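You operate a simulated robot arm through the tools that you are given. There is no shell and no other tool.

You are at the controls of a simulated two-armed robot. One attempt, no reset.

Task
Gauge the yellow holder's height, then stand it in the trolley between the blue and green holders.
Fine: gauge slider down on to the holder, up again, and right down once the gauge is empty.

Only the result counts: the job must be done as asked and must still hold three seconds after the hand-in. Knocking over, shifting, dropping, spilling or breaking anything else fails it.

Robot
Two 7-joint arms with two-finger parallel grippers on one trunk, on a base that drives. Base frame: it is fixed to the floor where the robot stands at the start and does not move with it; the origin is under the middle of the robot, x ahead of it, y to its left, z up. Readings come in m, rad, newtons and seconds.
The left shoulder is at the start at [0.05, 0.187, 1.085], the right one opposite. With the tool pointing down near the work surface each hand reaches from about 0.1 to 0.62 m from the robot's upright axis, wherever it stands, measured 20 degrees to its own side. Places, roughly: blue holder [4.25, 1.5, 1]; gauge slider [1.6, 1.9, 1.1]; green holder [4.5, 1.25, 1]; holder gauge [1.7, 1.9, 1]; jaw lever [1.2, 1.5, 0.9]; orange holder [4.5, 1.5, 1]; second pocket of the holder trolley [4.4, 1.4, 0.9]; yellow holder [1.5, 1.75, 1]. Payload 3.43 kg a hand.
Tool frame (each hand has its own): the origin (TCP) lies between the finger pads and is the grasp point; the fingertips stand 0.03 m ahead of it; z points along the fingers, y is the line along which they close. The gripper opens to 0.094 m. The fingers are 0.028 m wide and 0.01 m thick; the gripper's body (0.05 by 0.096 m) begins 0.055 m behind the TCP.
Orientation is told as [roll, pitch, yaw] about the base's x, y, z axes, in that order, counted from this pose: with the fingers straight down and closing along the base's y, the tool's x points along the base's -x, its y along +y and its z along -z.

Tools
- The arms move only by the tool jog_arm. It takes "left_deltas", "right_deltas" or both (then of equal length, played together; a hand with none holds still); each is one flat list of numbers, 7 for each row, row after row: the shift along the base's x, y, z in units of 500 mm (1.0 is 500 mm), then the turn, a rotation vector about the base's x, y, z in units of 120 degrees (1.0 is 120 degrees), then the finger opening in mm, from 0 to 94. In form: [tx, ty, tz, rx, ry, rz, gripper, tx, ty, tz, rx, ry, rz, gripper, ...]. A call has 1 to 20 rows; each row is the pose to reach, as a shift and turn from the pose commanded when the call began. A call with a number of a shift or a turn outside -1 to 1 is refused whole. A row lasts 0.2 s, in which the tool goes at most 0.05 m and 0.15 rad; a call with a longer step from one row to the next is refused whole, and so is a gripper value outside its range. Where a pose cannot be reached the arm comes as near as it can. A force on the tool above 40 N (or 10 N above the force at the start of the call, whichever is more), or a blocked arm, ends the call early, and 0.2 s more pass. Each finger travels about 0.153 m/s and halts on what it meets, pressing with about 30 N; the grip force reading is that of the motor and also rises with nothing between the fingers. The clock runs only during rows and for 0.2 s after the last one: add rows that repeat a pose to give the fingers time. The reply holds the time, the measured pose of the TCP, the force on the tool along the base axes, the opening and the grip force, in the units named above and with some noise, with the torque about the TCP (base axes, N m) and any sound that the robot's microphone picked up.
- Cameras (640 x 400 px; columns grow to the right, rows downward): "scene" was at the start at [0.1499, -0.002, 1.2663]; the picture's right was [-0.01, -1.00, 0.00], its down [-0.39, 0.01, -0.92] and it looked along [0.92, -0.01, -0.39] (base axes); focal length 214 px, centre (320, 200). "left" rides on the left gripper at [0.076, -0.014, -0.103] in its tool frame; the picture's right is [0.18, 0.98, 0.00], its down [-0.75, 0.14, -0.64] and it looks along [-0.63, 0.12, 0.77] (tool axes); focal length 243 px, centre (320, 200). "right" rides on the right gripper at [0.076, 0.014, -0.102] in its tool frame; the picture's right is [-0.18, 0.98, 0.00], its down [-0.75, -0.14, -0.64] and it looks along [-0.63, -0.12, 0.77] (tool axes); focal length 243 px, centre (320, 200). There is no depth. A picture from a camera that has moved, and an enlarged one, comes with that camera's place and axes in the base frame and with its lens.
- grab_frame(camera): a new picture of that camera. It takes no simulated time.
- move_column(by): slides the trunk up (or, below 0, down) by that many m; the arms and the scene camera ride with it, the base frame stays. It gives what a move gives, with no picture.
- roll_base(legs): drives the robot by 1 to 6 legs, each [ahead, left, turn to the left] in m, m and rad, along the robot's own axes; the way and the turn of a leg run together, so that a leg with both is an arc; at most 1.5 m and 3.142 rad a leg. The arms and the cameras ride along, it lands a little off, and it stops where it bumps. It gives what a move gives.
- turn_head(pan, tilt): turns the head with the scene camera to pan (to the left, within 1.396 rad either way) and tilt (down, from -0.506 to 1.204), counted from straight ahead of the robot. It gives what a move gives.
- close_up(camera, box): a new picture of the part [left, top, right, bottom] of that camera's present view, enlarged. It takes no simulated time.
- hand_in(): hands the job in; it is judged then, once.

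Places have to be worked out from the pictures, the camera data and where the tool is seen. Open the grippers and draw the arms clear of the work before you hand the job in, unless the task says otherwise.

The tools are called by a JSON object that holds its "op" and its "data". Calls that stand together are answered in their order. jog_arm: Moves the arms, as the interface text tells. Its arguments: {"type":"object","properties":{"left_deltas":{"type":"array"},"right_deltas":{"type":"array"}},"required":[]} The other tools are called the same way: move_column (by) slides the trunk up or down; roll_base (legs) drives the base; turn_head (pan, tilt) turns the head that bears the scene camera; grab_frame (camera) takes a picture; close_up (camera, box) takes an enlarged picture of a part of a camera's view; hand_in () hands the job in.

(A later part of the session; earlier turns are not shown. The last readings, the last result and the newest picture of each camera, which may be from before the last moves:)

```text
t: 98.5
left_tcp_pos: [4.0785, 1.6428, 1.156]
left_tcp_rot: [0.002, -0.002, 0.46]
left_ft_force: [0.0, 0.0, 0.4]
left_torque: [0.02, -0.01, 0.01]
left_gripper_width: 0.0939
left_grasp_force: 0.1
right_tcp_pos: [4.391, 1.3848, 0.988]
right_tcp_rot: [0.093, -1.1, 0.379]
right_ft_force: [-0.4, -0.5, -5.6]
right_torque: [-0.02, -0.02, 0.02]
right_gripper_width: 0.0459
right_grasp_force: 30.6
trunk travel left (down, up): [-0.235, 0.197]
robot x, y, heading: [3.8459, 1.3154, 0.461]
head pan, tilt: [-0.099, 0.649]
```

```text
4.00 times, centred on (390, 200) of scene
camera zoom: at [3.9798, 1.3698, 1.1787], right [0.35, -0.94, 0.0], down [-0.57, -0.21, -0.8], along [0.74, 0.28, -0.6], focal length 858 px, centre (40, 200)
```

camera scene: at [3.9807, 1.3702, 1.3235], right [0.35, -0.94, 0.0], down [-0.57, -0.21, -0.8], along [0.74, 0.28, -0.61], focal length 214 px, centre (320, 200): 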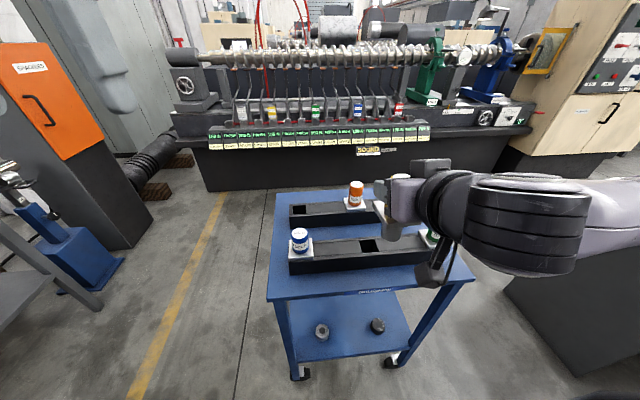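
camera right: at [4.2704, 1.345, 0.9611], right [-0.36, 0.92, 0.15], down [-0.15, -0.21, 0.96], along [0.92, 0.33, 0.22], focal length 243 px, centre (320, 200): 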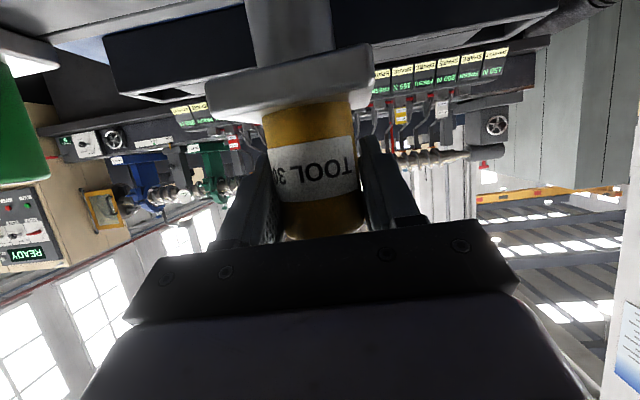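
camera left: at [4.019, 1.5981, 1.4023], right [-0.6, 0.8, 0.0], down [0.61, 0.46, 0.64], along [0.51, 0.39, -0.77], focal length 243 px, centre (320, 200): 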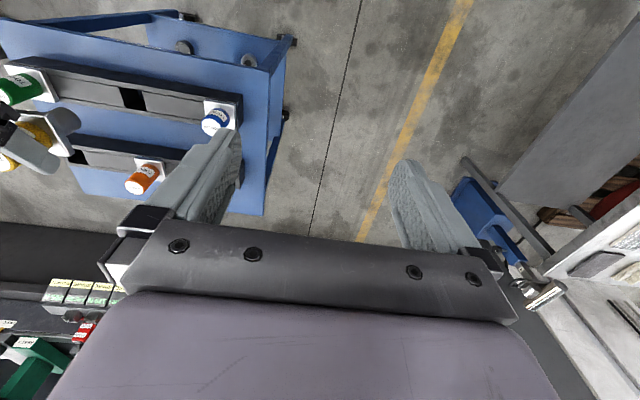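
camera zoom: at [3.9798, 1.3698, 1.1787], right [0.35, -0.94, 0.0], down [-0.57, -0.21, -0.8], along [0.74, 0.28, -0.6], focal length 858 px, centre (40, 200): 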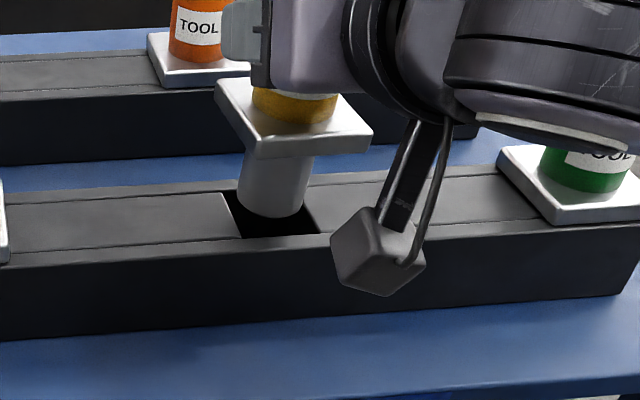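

Now plumb and centred on the pocket within about 1 mm. I lower with the arm in 3 mm rows, force-guarded, 30 mm first.

{"op": "jog_arm", "data": {"right_deltas": [0, 0, -0.006, 0, 0, 0, 25, 0, 0, -0.012, 0, 0, 0, 25, 0, 0, -0.018, 0, 0, 0, 25, 0, 0, -0.024, 0, 0, 0, 25, 0, 0, -0.03, 0, 0, 0, 25, 0, 0, -0.036, 0, 0, 0, 25, 0, 0, -0.042, 0, 0, 0, 25, 0, 0, -0.048, 0, 0, 0, 25, 0, 0, -0.054, 0, 0, 0, 25, 0, 0, -0.06, 0, 0, 0, 25]}}

{"op": "close_up", "data": {"camera": "scene", "box": [350, 150, 430, 230]}}

{"op": "close_up", "data": {"camera": "left", "box": [20, 70, 140, 170]}}

```text
t: 100.7
left_tcp_pos: [4.0795, 1.642, 1.1553]
left_tcp_rot: [0.002, -0.002, 0.459]
left_ft_force: [0.9, 0.7, 0.8]
left_torque: [-0.02, -0.04, -0.01]
left_gripper_width: 0.094
left_grasp_force: 0.0
right_tcp_pos: [4.3907, 1.3853, 0.9578]
right_tcp_rot: [0.089, -1.101, 0.382]
right_ft_force: [0.6, 0.3, -6.3]
right_torque: [0.02, -0.02, -0.02]
right_gripper_width: 0.046
right_grasp_force: 30.6
trunk travel left (down, up): [-0.235, 0.197]
robot x, y, heading: [3.8529, 1.3113, 0.459]
head pan, tilt: [-0.099, 0.649]
```

```text
5.00 times, centred on (390, 190) of scene
camera zoom: at [3.9798, 1.3698, 1.1787], right [0.35, -0.94, 0.0], down [-0.57, -0.21, -0.8], along [0.74, 0.28, -0.6], focal length 1072 px, centre (-30, 250)
```

zoom: 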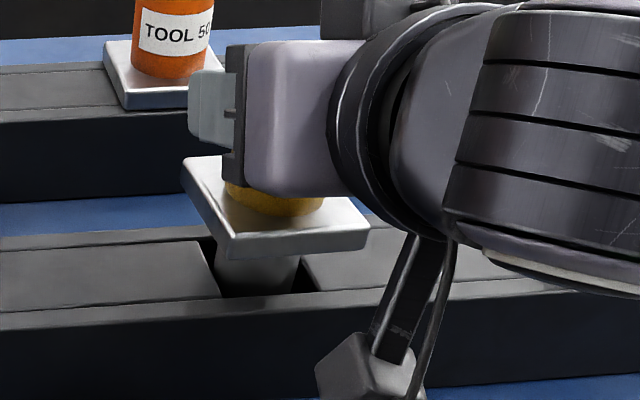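

```text
4.00 times, centred on (80, 120) of left
camera zoom: at [4.0191, 1.5981, 1.2573], right [-0.6, 0.8, 0.0], down [0.61, 0.46, 0.64], along [0.51, 0.39, -0.77], focal length 970 px, centre (1280, 520)
```

zoom: 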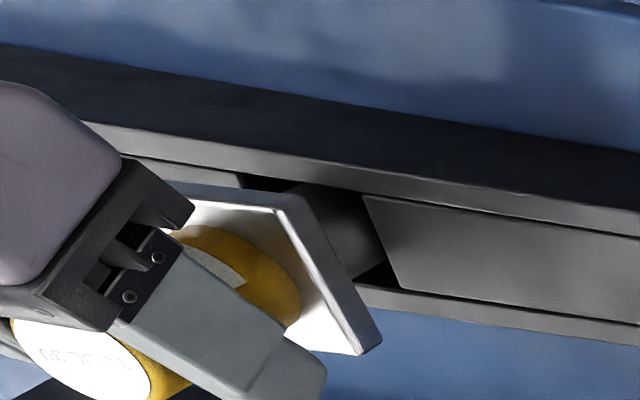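

The taper slips into the pocket with no force. I continue down in 3 mm, then 1.5 mm rows until the flange seats.

{"op": "jog_arm", "data": {"right_deltas": [0, 0, -0.006, 0, 0, 0, 25, 0, 0, -0.012, 0, 0, 0, 25, 0, 0, -0.018, 0, 0, 0, 25, 0, 0, -0.024, 0, 0, 0, 25, 0, 0, -0.03, 0, 0, 0, 25, 0, 0, -0.036, 0, 0, 0, 25, 0, 0, -0.042, 0, 0, 0, 25, 0, 0, -0.048, 0, 0, 0, 25]}}

{"op": "close_up", "data": {"camera": "scene", "box": [350, 150, 430, 230]}}

{"op": "close_up", "data": {"camera": "left", "box": [20, 70, 140, 170]}}

{"op": "grab_frame", "data": {"camera": "right"}}

```text
t: 102.5
left_tcp_pos: [4.0785, 1.6432, 1.1563]
left_tcp_rot: [0.002, -0.004, 0.46]
left_ft_force: [-0.2, 0.0, 0.2]
left_torque: [-0.01, -0.02, 0.07]
left_gripper_width: 0.094
left_grasp_force: 0.1
right_tcp_pos: [4.3904, 1.3852, 0.934]
right_tcp_rot: [0.091, -1.101, 0.382]
right_ft_force: [-0.5, -0.8, -6.0]
right_torque: [0.02, -0.03, -0.06]
right_gripper_width: 0.0458
right_grasp_force: 29.9
trunk travel left (down, up): [-0.235, 0.197]
robot x, y, heading: [3.847, 1.3147, 0.466]
head pan, tilt: [-0.099, 0.649]
```

```text
5.00 times, centred on (390, 190) of scene
camera zoom: at [3.9798, 1.3698, 1.1787], right [0.35, -0.94, 0.0], down [-0.57, -0.21, -0.8], along [0.74, 0.28, -0.6], focal length 1072 px, centre (-30, 250)
```

zoom: 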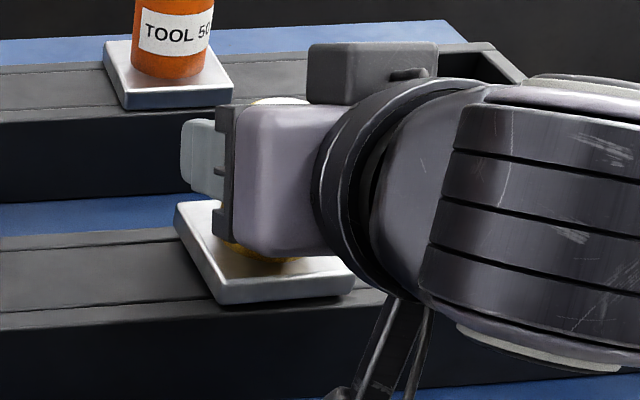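

```text
4.00 times, centred on (80, 120) of left
camera zoom: at [4.0191, 1.5981, 1.2573], right [-0.6, 0.8, 0.0], down [0.61, 0.46, 0.64], along [0.51, 0.39, -0.77], focal length 970 px, centre (1280, 520)
```

zoom: 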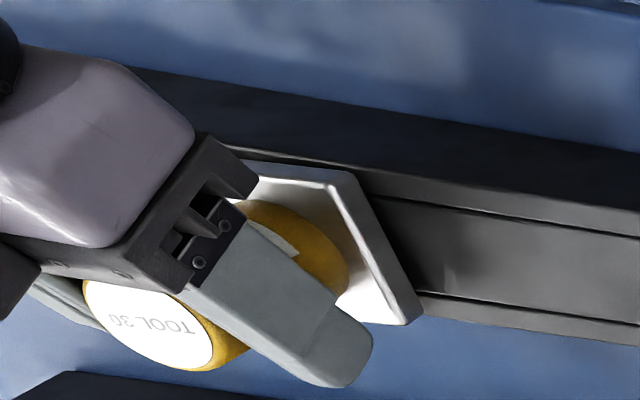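

```text
taken
camera right: at [4.2714, 1.3438, 0.9118], right [-0.36, 0.91, 0.2], down [-0.13, -0.27, 0.96], along [0.92, 0.32, 0.21], focal length 243 px, centre (320, 200)
```

right: 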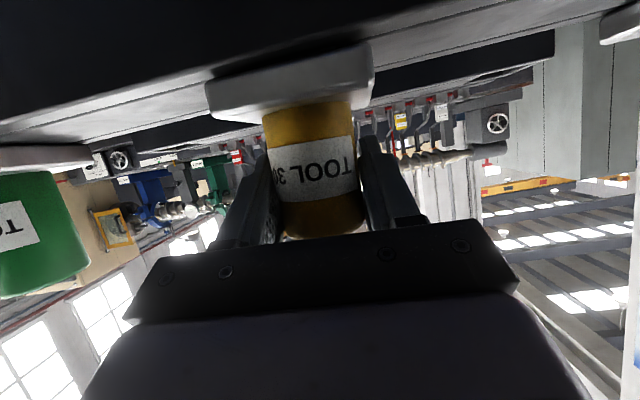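

Only a few millimetres remain above the rack, weight still on the hand. I go down in 1 mm rows until the load transfers.

{"op": "jog_arm", "data": {"right_deltas": [0, 0, -0.002, 0, 0, 0, 25, 0, 0, -0.004, 0, 0, 0, 25, 0, 0, -0.006, 0, 0, 0, 25, 0, 0, -0.008, 0, 0, 0, 25, 0, 0, -0.01, 0, 0, 0, 25, 0, 0, -0.012, 0, 0, 0, 25]}}

{"op": "close_up", "data": {"camera": "left", "box": [20, 70, 140, 170]}}

{"op": "close_up", "data": {"camera": "scene", "box": [350, 150, 430, 230]}}

```text
t: 103.9
left_tcp_pos: [4.0774, 1.6436, 1.1561]
left_tcp_rot: [0.001, -0.003, 0.459]
left_ft_force: [1.1, 0.8, -0.1]
left_torque: [0.03, 0.01, -0.06]
left_gripper_width: 0.0941
left_grasp_force: 0.1
right_tcp_pos: [4.3898, 1.3859, 0.9315]
right_tcp_rot: [0.091, -1.11, 0.378]
right_ft_force: [3.4, 0.0, 18.0]
right_torque: [-0.99, 0.11, 0.01]
right_gripper_width: 0.0462
right_grasp_force: 30.9
trunk travel left (down, up): [-0.235, 0.197]
robot x, y, heading: [3.8468, 1.3128, 0.461]
head pan, tilt: [-0.099, 0.649]
```

```text
4.00 times, centred on (80, 120) of left
camera zoom: at [4.0173, 1.598, 1.2579], right [-0.6, 0.8, 0.0], down [0.61, 0.46, 0.64], along [0.51, 0.39, -0.76], focal length 970 px, centre (1280, 520)
```

zoom: 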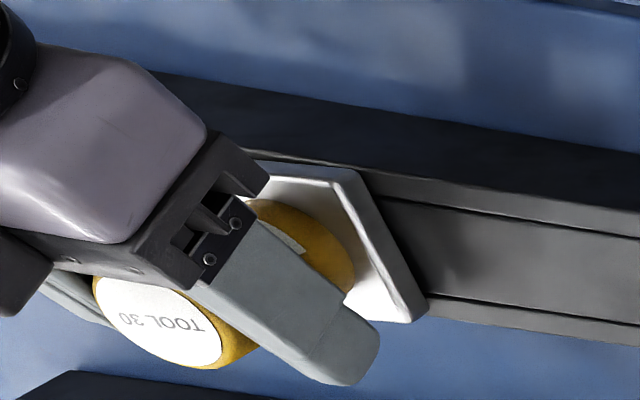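

```text
5.00 times, centred on (390, 190) of scene
camera zoom: at [3.9782, 1.3697, 1.1792], right [0.35, -0.94, 0.0], down [-0.56, -0.21, -0.8], along [0.75, 0.28, -0.6], focal length 1072 px, centre (-30, 250)
```

zoom: 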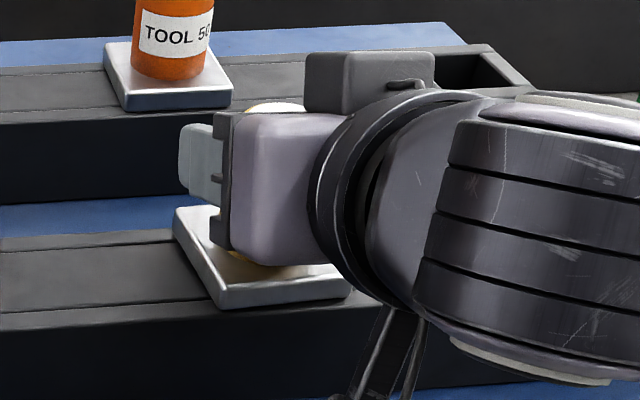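

The load transferred (18 N up): the flange is seated at TCP z 0.9315. I ease the pressure, open the fingers, and check.

{"op": "jog_arm", "data": {"right_deltas": [0, 0, 0.005, 0, 0, 0, 25, 0, 0, 0.005, 0, 0, 0, 40, 0, 0, 0.005, 0, 0, 0, 55, 0, 0, 0.005, 0, 0, 0, 66, 0, 0, 0.005, 0, 0, 0, 66]}}

{"op": "grab_frame", "data": {"camera": "right"}}

{"op": "close_up", "data": {"camera": "left", "box": [20, 70, 140, 170]}}

```text
t: 105.1
left_tcp_pos: [4.0794, 1.644, 1.1564]
left_tcp_rot: [0.002, -0.002, 0.462]
left_ft_force: [-0.9, -0.2, 0.1]
left_torque: [-0.01, -0.03, 0.01]
left_gripper_width: 0.0941
left_grasp_force: 0.0
right_tcp_pos: [4.3895, 1.3861, 0.9307]
right_tcp_rot: [0.09, -1.101, 0.381]
right_ft_force: [0.0, -0.4, 0.5]
right_torque: [-0.01, 0.02, -0.02]
right_gripper_width: 0.0659
right_grasp_force: 0.0
trunk travel left (down, up): [-0.235, 0.197]
robot x, y, heading: [3.8461, 1.3144, 0.459]
head pan, tilt: [-0.099, 0.649]
```

```text
taken
camera right: at [4.2709, 1.3436, 0.9083], right [-0.36, 0.91, 0.2], down [-0.13, -0.27, 0.96], along [0.92, 0.32, 0.21], focal length 243 px, centre (320, 200)
```

right: 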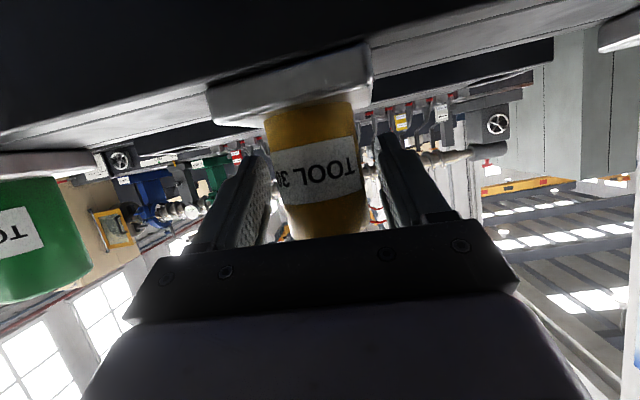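

```text
4.00 times, centred on (80, 120) of left
camera zoom: at [4.0185, 1.5981, 1.2574], right [-0.6, 0.8, 0.0], down [0.61, 0.46, 0.64], along [0.51, 0.39, -0.77], focal length 970 px, centre (1280, 520)
```

zoom: 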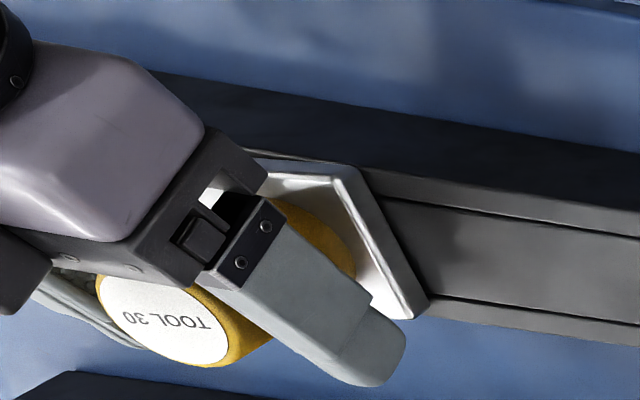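

The holder stands free in the pocket. I withdraw the hand backward and up along its own axis.

{"op": "jog_arm", "data": {"right_deltas": [-0.024, -0.0119, 0.0135, 0, 0, 0, 66, -0.0719, -0.0357, 0.0405, 0, 0, 0, 66, -0.1198, -0.0595, 0.0675, 0, 0, 0, 66, -0.1677, -0.0833, 0.0945, 0, 0, 0, 66, -0.1677, -0.0833, 0.15, 0, 0, 0, 66, -0.1677, -0.0833, 0.22, 0, 0, 0, 66, -0.1677, -0.0833, 0.22, 0, 0, 0, 66]}}

{"op": "grab_frame", "data": {"camera": "scene"}}

{"op": "close_up", "data": {"camera": "left", "box": [0, 20, 240, 190]}}

```text
t: 106.7
left_tcp_pos: [4.0792, 1.6427, 1.1554]
left_tcp_rot: [-0.001, -0.002, 0.462]
left_ft_force: [-0.6, 0.6, 0.2]
left_torque: [0.01, -0.01, 0.01]
left_gripper_width: 0.0941
left_grasp_force: 0.1
right_tcp_pos: [4.3066, 1.3455, 1.0423]
right_tcp_rot: [0.091, -1.103, 0.38]
right_ft_force: [0.7, -0.4, -0.4]
right_torque: [0.0, 0.04, -0.02]
right_gripper_width: 0.0659
right_grasp_force: 0.0
trunk travel left (down, up): [-0.235, 0.197]
robot x, y, heading: [3.8505, 1.3157, 0.458]
head pan, tilt: [-0.099, 0.649]
```

```text
taken
camera scene: at [3.9793, 1.3697, 1.1788], right [0.35, -0.94, 0.0], down [-0.57, -0.21, -0.8], along [0.74, 0.28, -0.6], focal length 214 px, centre (320, 200)
```

scene: 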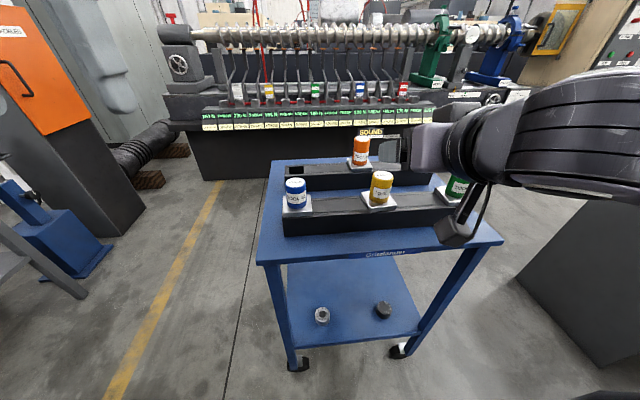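

```text
2.35 times, centred on (120, 105) of left
camera zoom: at [4.0185, 1.5981, 1.2574], right [-0.6, 0.8, 0.0], down [0.61, 0.46, 0.64], along [0.51, 0.39, -0.77], focal length 571 px, centre (791, 424)
```

zoom: 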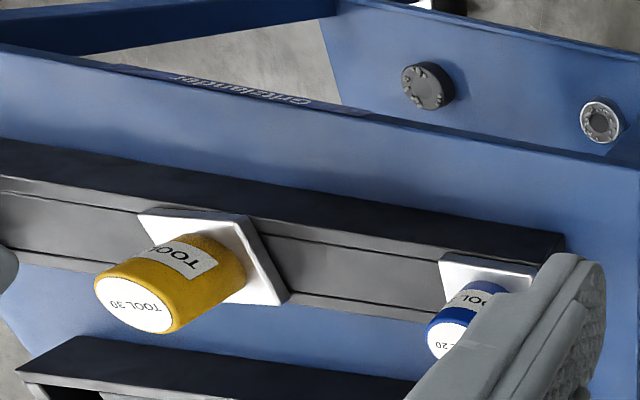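

Yellow stands between blue and green. I check its seating with a zoom before leaving.

{"op": "close_up", "data": {"camera": "scene", "box": [270, 140, 430, 260]}}

```text
3.33 times, centred on (350, 200) of scene
camera zoom: at [3.9793, 1.3697, 1.1788], right [0.35, -0.94, 0.0], down [-0.57, -0.21, -0.8], along [0.74, 0.28, -0.6], focal length 715 px, centre (220, 200)
```

zoom: 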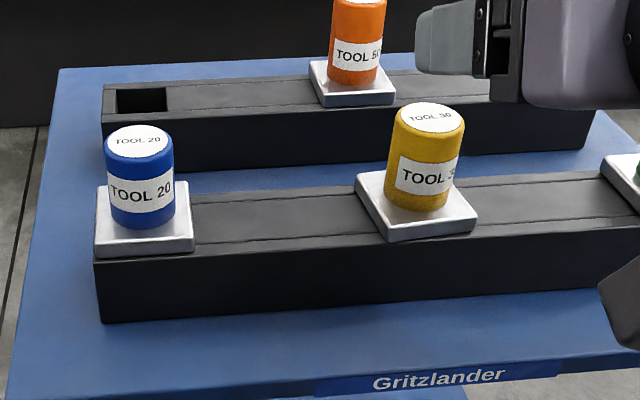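

Seated flat. Now back to the gauge: raise the trunk to its original height, undo the hand roll, then retrace my path to the bench.

{"op": "move_column", "data": {"by": 0.065}}

{"op": "roll_base", "data": {"legs": [[-0.35, 0, 0], [0, 0.59, 0], [-0.8, 0, 0]]}}

{"op": "turn_head", "data": {"pan": 0, "tilt": 0.4}}

{"op": "grab_frame", "data": {"camera": "scene"}}

```text
t: 107.8
left_tcp_pos: [4.0791, 1.6427, 1.2211]
left_tcp_rot: [0.0, -0.002, 0.46]
left_ft_force: [0.3, -0.3, -0.8]
left_torque: [0.02, 0.02, 0.01]
left_gripper_width: 0.094
left_grasp_force: 0.0
right_tcp_pos: [4.3061, 1.3449, 1.1064]
right_tcp_rot: [0.092, -1.102, 0.381]
right_ft_force: [0.6, 0.1, -0.4]
right_torque: [0.02, -0.01, 0.0]
right_gripper_width: 0.0661
right_grasp_force: 0.1
trunk travel left (down, up): [-0.3, 0.132]
robot x, y, heading: [3.8478, 1.3141, 0.462]
head pan, tilt: [-0.099, 0.649]
```

```text
t: 119.0
left_tcp_pos: [2.7993, 1.6547, 1.2214]
left_tcp_rot: [0.0, -0.001, 0.457]
left_ft_force: [-0.3, 0.4, 0.8]
left_torque: [0.01, 0.03, -0.05]
left_gripper_width: 0.094
left_grasp_force: 0.0
right_tcp_pos: [3.0274, 1.3569, 1.1067]
right_tcp_rot: [0.09, -1.102, 0.376]
right_ft_force: [0.1, -0.3, -0.1]
right_torque: [-0.02, 0.01, -0.01]
right_gripper_width: 0.0658
right_grasp_force: 0.0
trunk travel left (down, up): [-0.3, 0.132]
robot x, y, heading: [2.5633, 1.3271, 0.459]
head pan, tilt: [-0.099, 0.649]
```

```text
t: 119.8
left_tcp_pos: [2.8005, 1.6546, 1.2207]
left_tcp_rot: [0.001, -0.002, 0.459]
left_ft_force: [-0.1, -0.7, 0.1]
left_torque: [0.01, -0.02, 0.02]
left_gripper_width: 0.094
left_grasp_force: 0.0
right_tcp_pos: [3.0279, 1.3566, 1.1073]
right_tcp_rot: [0.091, -1.103, 0.378]
right_ft_force: [0.2, -0.2, 0.5]
right_torque: [-0.03, 0.02, 0.0]
right_gripper_width: 0.0658
right_grasp_force: 0.0
trunk travel left (down, up): [-0.3, 0.132]
robot x, y, heading: [2.5666, 1.3254, 0.46]
head pan, tilt: [0.0, 0.4]
```

```text
taken
camera scene: at [2.7019, 1.3925, 1.2662], right [0.44, -0.9, 0.0], down [-0.35, -0.17, -0.92], along [0.83, 0.41, -0.39], focal length 214 px, centre (320, 200)
```

scene: 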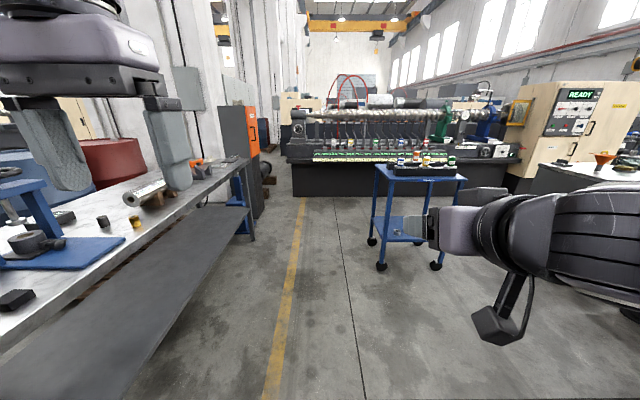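

I drive back the remaining 0.8 m, turn to face the bench, and level the hand again.

{"op": "jog_arm", "data": {"right_deltas": [0, 0, 0, -0.0128, -0.0064, 0, 60, 0, 0, 0, -0.0257, -0.0127, 0, 60, 0, 0, 0, -0.0257, -0.0127, 0, 60]}}

{"op": "roll_base", "data": {"legs": [[-0.795, 0.01, 0], [0, 0, 1.558]]}}

{"op": "turn_head", "data": {"pan": -0.3, "tilt": 0.45}}

{"op": "grab_frame", "data": {"camera": "scene"}}

```text
t: 120.6
left_tcp_pos: [2.8004, 1.6548, 1.2203]
left_tcp_rot: [0.002, -0.002, 0.457]
left_ft_force: [0.4, 0.4, 0.7]
left_torque: [0.0, 0.01, -0.04]
left_gripper_width: 0.0939
left_grasp_force: 0.1
right_tcp_pos: [3.0271, 1.3567, 1.1081]
right_tcp_rot: [-0.044, -1.104, 0.498]
right_ft_force: [0.9, 0.9, -0.5]
right_torque: [0.01, -0.06, 0.01]
right_gripper_width: 0.0601
right_grasp_force: 0.0
trunk travel left (down, up): [-0.3, 0.132]
robot x, y, heading: [2.5707, 1.3288, 0.458]
head pan, tilt: [0.0, 0.4]
```

```text
t: 128.7
left_tcp_pos: [1.5284, 1.229, 1.221]
left_tcp_rot: [0.0, -0.002, 1.998]
left_ft_force: [0.5, -0.2, -0.5]
left_torque: [-0.01, 0.01, -0.02]
left_gripper_width: 0.094
left_grasp_force: 0.0
right_tcp_pos: [1.8346, 1.4467, 1.1066]
right_tcp_rot: [-0.042, -1.103, 2.035]
right_ft_force: [0.2, 0.9, 0.3]
right_torque: [0.0, 0.0, 0.01]
right_gripper_width: 0.06
right_grasp_force: 0.1
trunk travel left (down, up): [-0.3, 0.132]
robot x, y, heading: [1.8471, 0.9884, 1.995]
head pan, tilt: [0.0, 0.4]
```

```text
t: 129.4
left_tcp_pos: [1.528, 1.2289, 1.2207]
left_tcp_rot: [0.003, -0.002, 1.995]
left_ft_force: [0.4, -1.0, 0.0]
left_torque: [0.06, -0.01, 0.0]
left_gripper_width: 0.0939
left_grasp_force: 0.0
right_tcp_pos: [1.8341, 1.4462, 1.1068]
right_tcp_rot: [-0.042, -1.103, 2.034]
right_ft_force: [0.2, 0.2, 0.3]
right_torque: [0.05, 0.01, -0.01]
right_gripper_width: 0.0599
right_grasp_force: 0.1
trunk travel left (down, up): [-0.3, 0.132]
robot x, y, heading: [1.8508, 0.9869, 1.995]
head pan, tilt: [-0.3, 0.45]
```

```text
taken
camera scene: at [1.8118, 1.1287, 1.2616], right [0.99, 0.13, 0.0], down [0.05, -0.43, -0.9], along [-0.11, 0.89, -0.44], focal length 214 px, centre (320, 200)
```

scene: 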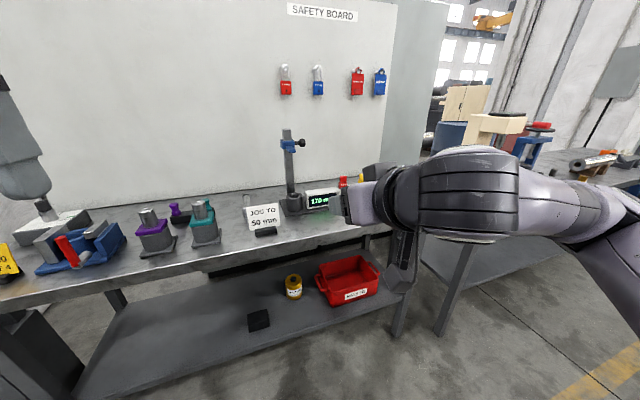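

Back in front of the bench, slider still at 170 mm. I trim the heading and roll forward 0.38 m to the earlier working spot.

{"op": "roll_base", "data": {"legs": [[0, 0, 0.022], [0.38, 0, 0]]}}

{"op": "turn_head", "data": {"pan": -0.3, "tilt": 0.6}}

{"op": "grab_frame", "data": {"camera": "scene"}}

{"op": "grab_frame", "data": {"camera": "right"}}

{"op": "grab_frame", "data": {"camera": "left"}}

```text
t: 132.2
left_tcp_pos: [1.3527, 1.5694, 1.2193]
left_tcp_rot: [0.001, -0.003, 2.022]
left_ft_force: [0.1, 1.2, -0.7]
left_torque: [-0.01, 0.04, 0.0]
left_gripper_width: 0.0939
left_grasp_force: 0.1
right_tcp_pos: [1.6543, 1.7955, 1.1063]
right_tcp_rot: [-0.041, -1.102, 2.06]
right_ft_force: [-0.3, -0.1, 0.2]
right_torque: [0.01, -0.01, 0.02]
right_gripper_width: 0.0599
right_grasp_force: 0.0
trunk travel left (down, up): [-0.3, 0.132]
robot x, y, heading: [1.6779, 1.3336, 2.021]
head pan, tilt: [-0.3, 0.45]
```

```text
t: 132.9
left_tcp_pos: [1.352, 1.5682, 1.2206]
left_tcp_rot: [0.002, -0.002, 2.02]
left_ft_force: [0.7, 0.6, 0.4]
left_torque: [0.0, 0.05, 0.02]
left_gripper_width: 0.094
left_grasp_force: 0.0
right_tcp_pos: [1.6542, 1.7956, 1.1075]
right_tcp_rot: [-0.042, -1.102, 2.061]
right_ft_force: [0.1, -0.5, -0.3]
right_torque: [-0.02, -0.01, -0.04]
right_gripper_width: 0.0598
right_grasp_force: 0.1
trunk travel left (down, up): [-0.3, 0.132]
robot x, y, heading: [1.6776, 1.3354, 2.02]
head pan, tilt: [-0.3, 0.6]
```

```text
taken
camera scene: at [1.6403, 1.4734, 1.2481], right [0.99, 0.15, 0.0], down [0.08, -0.56, -0.83], along [-0.12, 0.82, -0.56], focal length 214 px, centre (320, 200)
```

scene: 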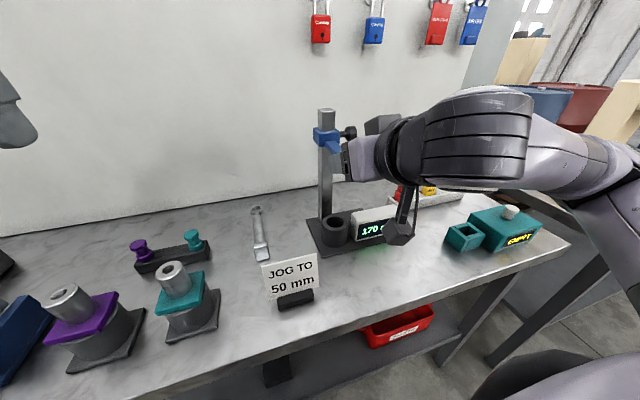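

```text
taken
camera right: at [1.6973, 1.6765, 1.0838], right [-0.92, -0.36, 0.15], down [0.21, -0.16, 0.96], along [-0.32, 0.92, 0.22], focal length 243 px, centre (320, 200)
```

right: 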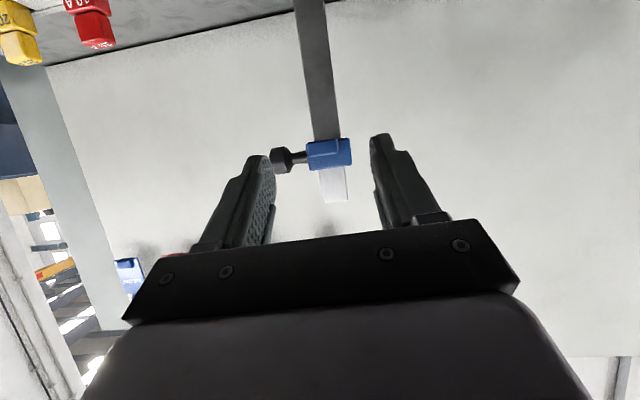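

```text
taken
camera left: at [1.4008, 1.5088, 1.3224], right [-0.8, -0.59, 0.0], down [-0.45, 0.62, 0.64], along [-0.38, 0.52, -0.77], focal length 243 px, centre (320, 200)
```

left: 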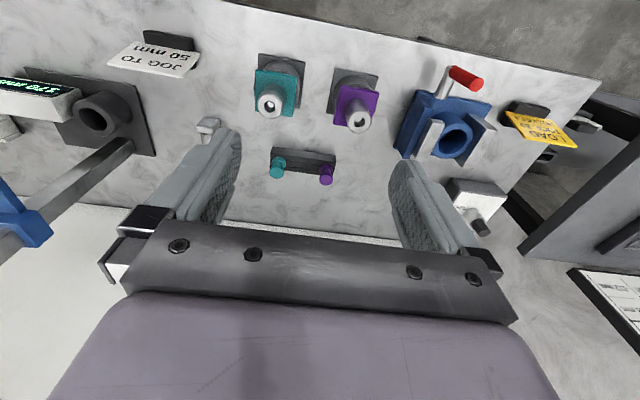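

I'm back at the same spot to within millimetres. I move the open fingers forward to straddle the tongue again.

{"op": "jog_arm", "data": {"right_deltas": [-0.0159, 0.0344, -0.002, 0, 0, 0, 60, -0.0317, 0.0688, -0.004, 0, 0, 0, 60, -0.0476, 0.1032, -0.004, 0, 0, 0, 60, -0.0634, 0.1376, -0.004, 0, 0, 0, 60, -0.0634, 0.1376, -0.004, 0, 0, 0, 60]}}

{"op": "grab_frame", "data": {"camera": "right"}}

{"op": "close_up", "data": {"camera": "left", "box": [0, 80, 160, 280]}}

{"op": "close_up", "data": {"camera": "scene", "box": [290, 90, 420, 250]}}

```text
t: 134.1
left_tcp_pos: [1.3529, 1.5699, 1.2203]
left_tcp_rot: [0.001, -0.001, 2.021]
left_ft_force: [0.5, 0.1, -0.6]
left_torque: [-0.04, -0.01, -0.03]
left_gripper_width: 0.0938
left_grasp_force: 0.0
right_tcp_pos: [1.6209, 1.8634, 1.1058]
right_tcp_rot: [-0.042, -1.103, 2.059]
right_ft_force: [0.3, 0.2, -0.3]
right_torque: [-0.04, 0.03, 0.01]
right_gripper_width: 0.06
right_grasp_force: 0.0
trunk travel left (down, up): [-0.3, 0.132]
robot x, y, heading: [1.6804, 1.3348, 2.025]
head pan, tilt: [-0.3, 0.6]
```

```text
taken
camera right: at [1.6641, 1.7457, 1.0813], right [-0.92, -0.36, 0.15], down [0.21, -0.16, 0.96], along [-0.32, 0.92, 0.22], focal length 243 px, centre (320, 200)
```

right: 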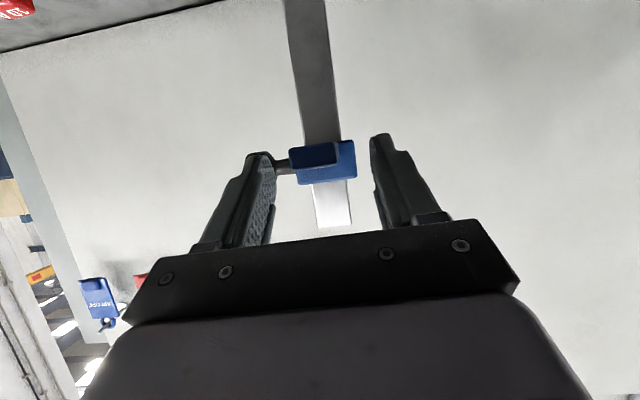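

```text
2.00 times, centred on (80, 180) of left
camera zoom: at [1.4007, 1.5088, 1.3225], right [-0.8, -0.59, 0.0], down [-0.45, 0.62, 0.64], along [-0.38, 0.52, -0.77], focal length 485 px, centre (800, 240)
```

zoom: 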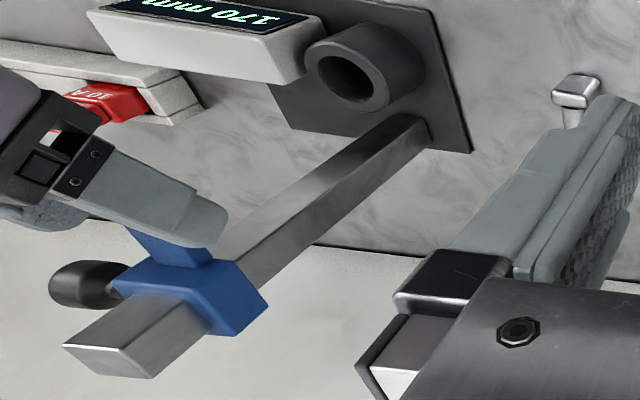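

```text
2.50 times, centred on (355, 170) of scene
camera zoom: at [1.6404, 1.4734, 1.248], right [0.99, 0.15, 0.0], down [0.09, -0.56, -0.83], along [-0.12, 0.82, -0.56], focal length 536 px, centre (232, 275)
```

zoom: 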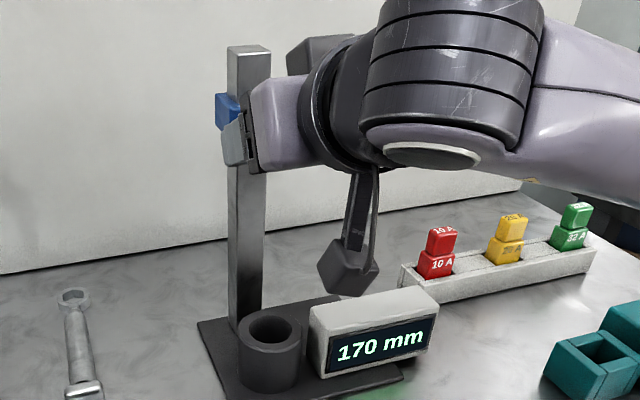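

The tongue is between the fingers. I raise by 2 mm so the tips stay above the tongue's underside, and close.

{"op": "jog_arm", "data": {"right_deltas": [0, 0, 0.005, 0, 0, 0, 60, 0, 0, 0.005, 0, 0, 0, 30, 0, 0, 0.005, 0, 0, 0, 5, 0, 0, 0.005, 0, 0, 0, 5, 0, 0, 0.005, 0, 0, 0, 5]}}

{"op": "grab_frame", "data": {"camera": "right"}}

{"op": "close_up", "data": {"camera": "left", "box": [0, 80, 160, 280]}}

```text
t: 135.3
left_tcp_pos: [1.3544, 1.5693, 1.2197]
left_tcp_rot: [0.001, -0.001, 2.021]
left_ft_force: [-0.3, 0.1, 0.4]
left_torque: [-0.02, -0.02, 0.02]
left_gripper_width: 0.0941
left_grasp_force: 0.0
right_tcp_pos: [1.6207, 1.8646, 1.1078]
right_tcp_rot: [-0.043, -1.103, 2.059]
right_ft_force: [2.6, 2.0, 0.8]
right_torque: [-0.52, 0.09, 1.09]
right_gripper_width: 0.0237
right_grasp_force: 45.3
trunk travel left (down, up): [-0.3, 0.132]
robot x, y, heading: [1.6786, 1.3328, 2.021]
head pan, tilt: [-0.3, 0.6]
```

```text
taken
camera right: at [1.6648, 1.7458, 1.0841], right [-0.92, -0.36, 0.15], down [0.21, -0.16, 0.96], along [-0.32, 0.92, 0.22], focal length 243 px, centre (320, 200)
```

right: 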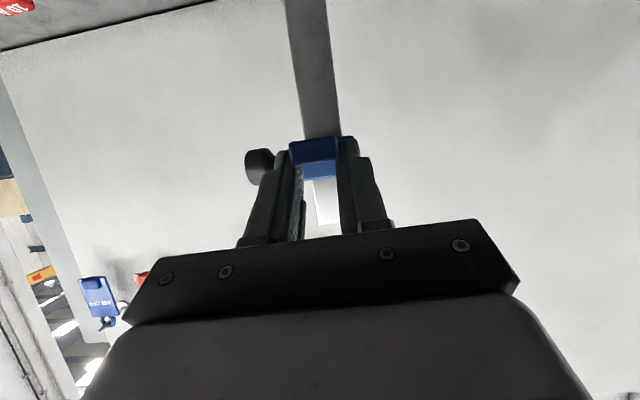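

```text
2.00 times, centred on (80, 180) of left
camera zoom: at [1.4012, 1.5091, 1.3225], right [-0.8, -0.59, 0.0], down [-0.45, 0.62, 0.64], along [-0.38, 0.52, -0.77], focal length 485 px, centre (800, 240)
```

zoom: 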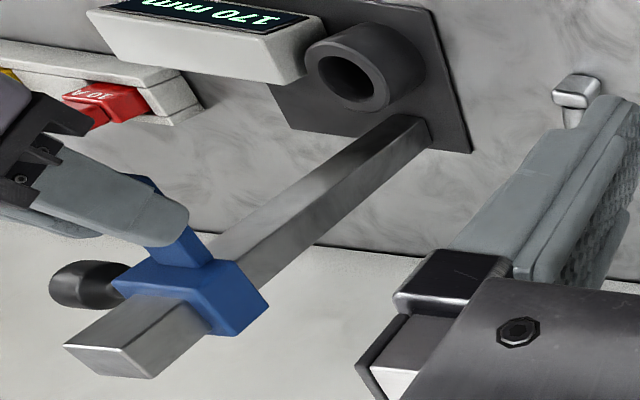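

Gripped (23.7 mm). I slide down 130 mm in 10 mm rows, force-guarded, and read the display.

{"op": "jog_arm", "data": {"right_deltas": [0, 0, -0.02, 0, 0, 0, 5, 0, 0, -0.04, 0, 0, 0, 5, 0, 0, -0.06, 0, 0, 0, 5, 0, 0, -0.08, 0, 0, 0, 5, 0, 0, -0.1, 0, 0, 0, 5, 0, 0, -0.12, 0, 0, 0, 5, 0, 0, -0.14, 0, 0, 0, 5, 0, 0, -0.16, 0, 0, 0, 5, 0, 0, -0.18, 0, 0, 0, 5, 0, 0, -0.2, 0, 0, 0, 5, 0, 0, -0.22, 0, 0, 0, 5, 0, 0, -0.24, 0, 0, 0, 5, 0, 0, -0.26, 0, 0, 0, 5, 0, 0, -0.26, 0, 0, 0, 5]}}

{"op": "close_up", "data": {"camera": "left", "box": [0, 30, 160, 230]}}

{"op": "close_up", "data": {"camera": "scene", "box": [290, 120, 420, 270]}}

{"op": "grab_frame", "data": {"camera": "right"}}

```text
t: 138.3
left_tcp_pos: [1.3518, 1.5675, 1.2207]
left_tcp_rot: [0.001, -0.004, 2.022]
left_ft_force: [0.0, 0.8, -0.2]
left_torque: [0.0, 0.01, -0.02]
left_gripper_width: 0.0941
left_grasp_force: 0.1
right_tcp_pos: [1.6217, 1.8636, 0.9829]
right_tcp_rot: [-0.041, -1.116, 2.056]
right_ft_force: [-6.4, 6.6, 24.8]
right_torque: [-0.72, -0.04, 1.09]
right_gripper_width: 0.0239
right_grasp_force: 45.3
trunk travel left (down, up): [-0.3, 0.132]
robot x, y, heading: [1.6776, 1.3357, 2.028]
head pan, tilt: [-0.3, 0.6]
```

```text
2.00 times, centred on (80, 130) of left
camera zoom: at [1.4002, 1.5075, 1.3229], right [-0.8, -0.59, 0.0], down [-0.45, 0.62, 0.64], along [-0.38, 0.52, -0.76], focal length 485 px, centre (800, 340)
```

zoom: 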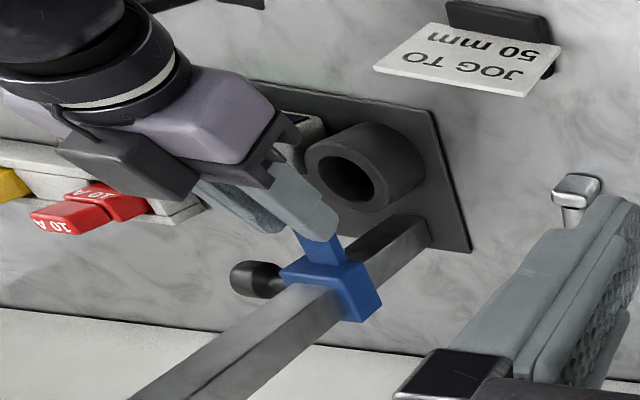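

```text
2.67 times, centred on (355, 195) of scene
camera zoom: at [1.6399, 1.4721, 1.2486], right [0.99, 0.15, 0.0], down [0.09, -0.56, -0.83], along [-0.12, 0.82, -0.56], focal length 572 px, centre (227, 213)
```

zoom: 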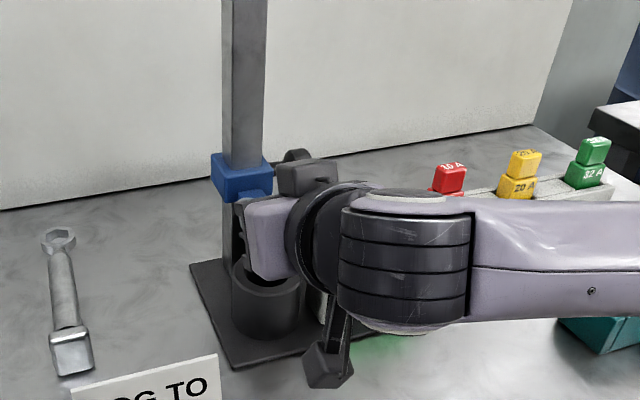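

```text
taken
camera right: at [1.6647, 1.7457, 0.957], right [-0.92, -0.36, 0.15], down [0.22, -0.17, 0.96], along [-0.32, 0.92, 0.23], focal length 243 px, centre (320, 200)
```

right: 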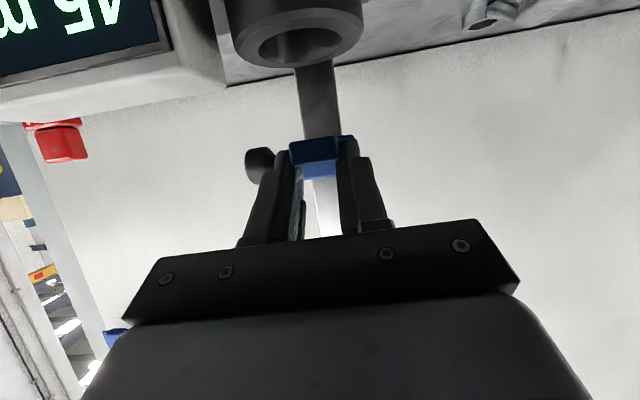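

Resistance of 25 N at 45 mm, with no extra torque, so it looks like the slider's lower stop. I press 3 mm further to see whether it is hard.

{"op": "jog_arm", "data": {"right_deltas": [0, 0, -0.002, 0, 0, 0, 5, 0, 0, -0.004, 0, 0, 0, 5, 0, 0, -0.006, 0, 0, 0, 5, 0, 0, -0.006, 0, 0, 0, 5]}}

{"op": "grab_frame", "data": {"camera": "right"}}

{"op": "close_up", "data": {"camera": "left", "box": [0, 30, 160, 230]}}

```text
t: 139.3
left_tcp_pos: [1.3529, 1.5669, 1.222]
left_tcp_rot: [0.0, -0.003, 2.022]
left_ft_force: [0.5, -0.5, -0.4]
left_torque: [-0.04, -0.03, -0.02]
left_gripper_width: 0.0938
left_grasp_force: 0.1
right_tcp_pos: [1.6213, 1.8641, 0.9813]
right_tcp_rot: [-0.039, -1.124, 2.057]
right_ft_force: [-2.4, 3.0, 32.9]
right_torque: [-0.93, 0.01, 1.25]
right_gripper_width: 0.024
right_grasp_force: 44.9
trunk travel left (down, up): [-0.3, 0.132]
robot x, y, heading: [1.6777, 1.3321, 2.022]
head pan, tilt: [-0.3, 0.6]
```

```text
taken
camera right: at [1.6647, 1.7457, 0.9561], right [-0.92, -0.36, 0.15], down [0.22, -0.17, 0.96], along [-0.32, 0.92, 0.24], focal length 243 px, centre (320, 200)
```

right: 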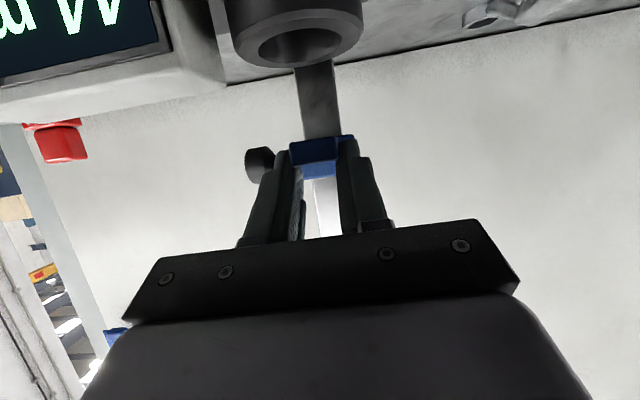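

```text
2.00 times, centred on (80, 130) of left
camera zoom: at [1.4007, 1.5063, 1.3229], right [-0.8, -0.59, 0.0], down [-0.45, 0.61, 0.65], along [-0.38, 0.52, -0.76], focal length 485 px, centre (800, 340)
```

zoom: 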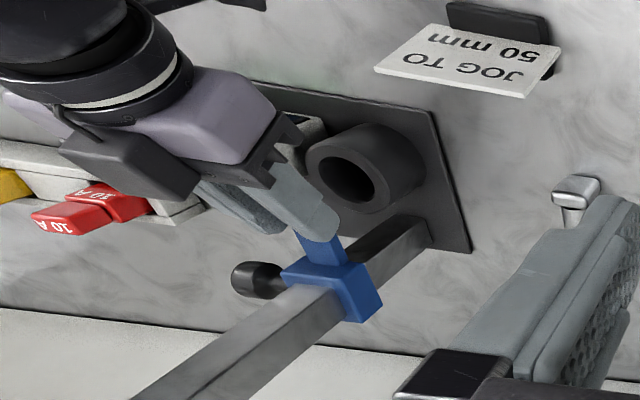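

The slider hardly moved (hard stop), but the display text changed; I zoom on it.

{"op": "close_up", "data": {"camera": "right", "box": [0, 0, 200, 110]}}

{"op": "close_up", "data": {"camera": "scene", "box": [290, 120, 420, 270]}}

```text
3.20 times, centred on (100, 55) of right
camera zoom: at [1.6647, 1.7457, 0.9561], right [-0.92, -0.36, 0.15], down [0.22, -0.17, 0.96], along [-0.32, 0.92, 0.24], focal length 776 px, centre (1024, 664)
```

zoom: 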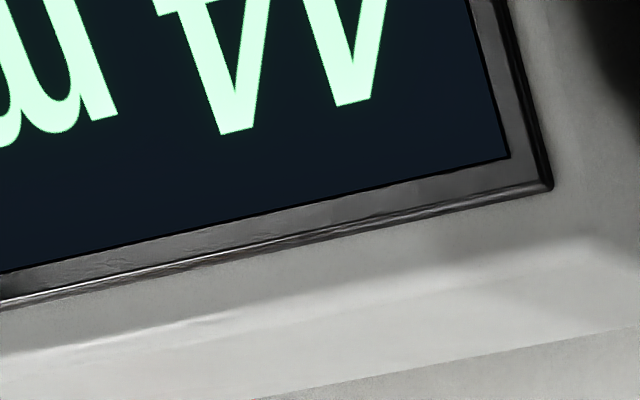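

```text
2.67 times, centred on (355, 195) of scene
camera zoom: at [1.6403, 1.4711, 1.2485], right [0.99, 0.15, 0.0], down [0.09, -0.56, -0.83], along [-0.12, 0.82, -0.56], focal length 572 px, centre (227, 213)
```

zoom: 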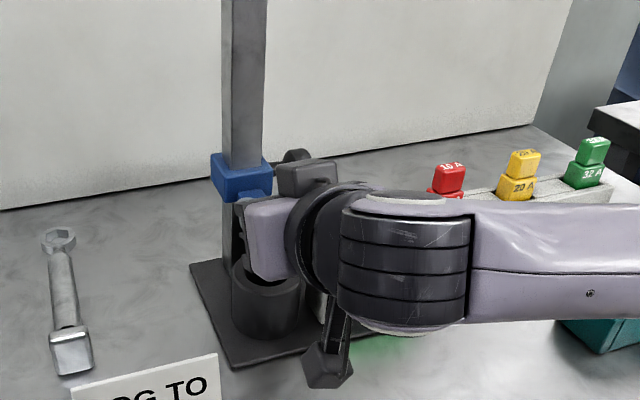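

The display says 44–45 mm under 33 N push: that is the slider's hard lower stop (the hand was lower than this earlier without touching anything). I ease the push, open the fingers and withdraw back and up.

{"op": "jog_arm", "data": {"right_deltas": [0, 0, 0.007, 0, 0, 0, 5, 0, 0, 0.007, 0, 0, 0, 30, 0, 0, 0.007, 0, 0, 0, 60, 0, 0, 0.007, 0, 0, 0, 60, 0.0115, -0.0241, 0.013, 0, 0, 0, 60, 0.0345, -0.0723, 0.04, 0, 0, 0, 60, 0.0575, -0.1205, 0.067, 0, 0, 0, 60, 0.076, -0.16, 0.1, 0, 0, 0, 60, 0.076, -0.16, 0.17, 0, 0, 0, 60, 0.076, -0.16, 0.24, 0, 0, 0, 60, 0.076, -0.16, 0.24, 0, 0, 0, 60]}}

{"op": "grab_frame", "data": {"camera": "scene"}}

{"op": "close_up", "data": {"camera": "left", "box": [0, 30, 160, 230]}}

{"op": "grab_frame", "data": {"camera": "right"}}

```text
t: 141.7
left_tcp_pos: [1.354, 1.5686, 1.2209]
left_tcp_rot: [0.002, -0.002, 2.02]
left_ft_force: [0.9, 0.0, 0.7]
left_torque: [-0.02, -0.01, -0.04]
left_gripper_width: 0.0942
left_grasp_force: 0.0
right_tcp_pos: [1.6586, 1.7858, 1.0949]
right_tcp_rot: [-0.04, -1.104, 2.061]
right_ft_force: [0.1, -1.0, -0.5]
right_torque: [0.04, 0.01, 0.03]
right_gripper_width: 0.0599
right_grasp_force: 0.1
right hand out of reach, approached as far as the arm can: row 8
trunk travel left (down, up): [-0.3, 0.132]
robot x, y, heading: [1.68, 1.3368, 2.023]
head pan, tilt: [-0.3, 0.6]
```

```text
taken
camera scene: at [1.6404, 1.4734, 1.248], right [0.99, 0.15, 0.0], down [0.08, -0.56, -0.83], along [-0.12, 0.82, -0.56], focal length 214 px, centre (320, 200)
```

scene: 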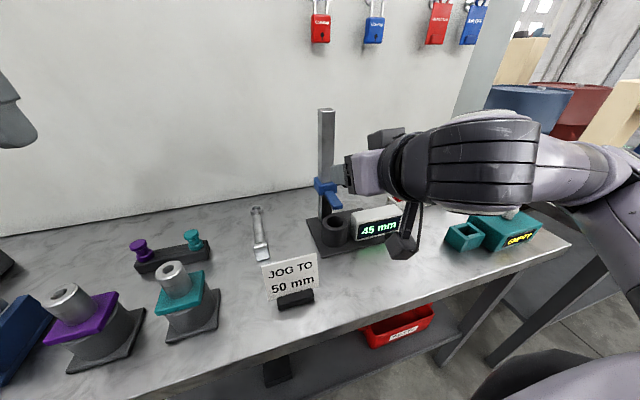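

```text
2.00 times, centred on (80, 130) of left
camera zoom: at [1.4008, 1.5089, 1.3225], right [-0.8, -0.59, 0.0], down [-0.45, 0.62, 0.64], along [-0.38, 0.52, -0.77], focal length 485 px, centre (800, 340)
```

zoom: 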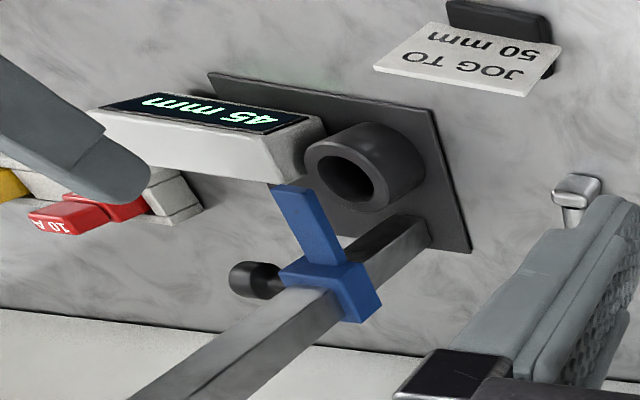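

```text
taken
camera right: at [1.7026, 1.6673, 1.0712], right [-0.92, -0.36, 0.15], down [0.21, -0.16, 0.96], along [-0.32, 0.92, 0.22], focal length 243 px, centre (320, 200)
```

right: 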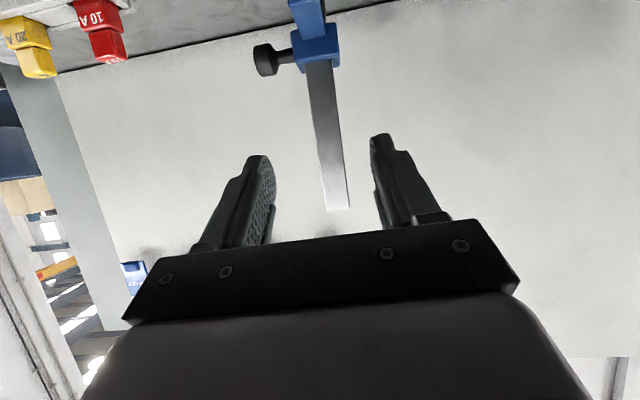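

The slider stays at 45 mm. To be sure that this is its own stop and not the hand being blocked, I test by pressing on the tongue from above with closed fingers (hand higher than before). First I place the closed fingertips over the tongue.

{"op": "jog_arm", "data": {"right_deltas": [0, 0, -0.05, 0, 0, 0, 30, -0.018, 0.039, -0.09, 0, 0, 0, 0, -0.036, 0.078, -0.13, 0, 0, 0, 0, -0.0535, 0.117, -0.13, 0, 0, 0, 0, -0.071, 0.1546, -0.13, 0, 0, 0, 0, -0.071, 0.1546, -0.13, 0, 0, 0, 0]}}

{"op": "close_up", "data": {"camera": "left", "box": [0, 30, 160, 230]}}

{"op": "grab_frame", "data": {"camera": "right"}}

```text
t: 143.1
left_tcp_pos: [1.3524, 1.5701, 1.2209]
left_tcp_rot: [0.003, -0.003, 2.02]
left_ft_force: [0.4, 0.1, -0.1]
left_torque: [0.01, -0.01, -0.03]
left_gripper_width: 0.0939
left_grasp_force: 0.1
right_tcp_pos: [1.6251, 1.8623, 1.0268]
right_tcp_rot: [-0.041, -1.105, 2.059]
right_ft_force: [0.2, 0.3, 0.0]
right_torque: [0.0, 0.01, 0.02]
right_gripper_width: 0.0
right_grasp_force: 30.3
trunk travel left (down, up): [-0.3, 0.132]
robot x, y, heading: [1.6768, 1.3357, 2.023]
head pan, tilt: [-0.3, 0.6]
```

```text
2.00 times, centred on (80, 130) of left
camera zoom: at [1.4007, 1.5088, 1.3225], right [-0.8, -0.59, 0.0], down [-0.45, 0.62, 0.64], along [-0.38, 0.52, -0.77], focal length 485 px, centre (800, 340)
```

zoom: 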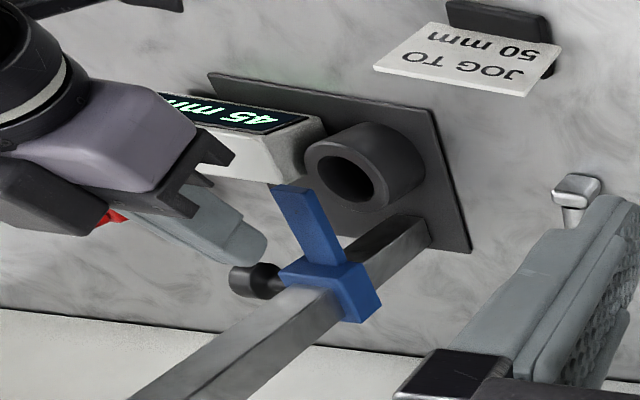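

```text
taken
camera right: at [1.6682, 1.7444, 1.0045], right [-0.92, -0.36, 0.15], down [0.21, -0.16, 0.96], along [-0.32, 0.92, 0.22], focal length 243 px, centre (320, 200)
```

right: 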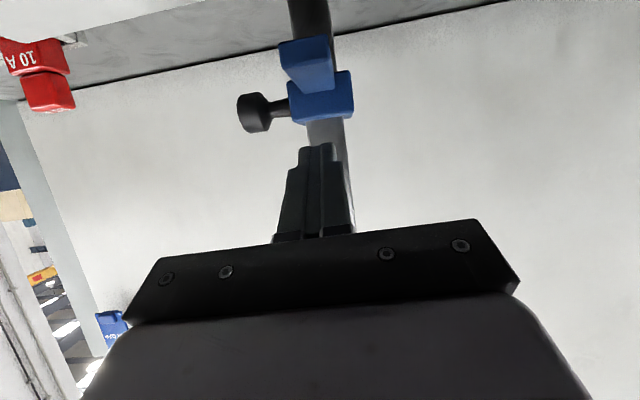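

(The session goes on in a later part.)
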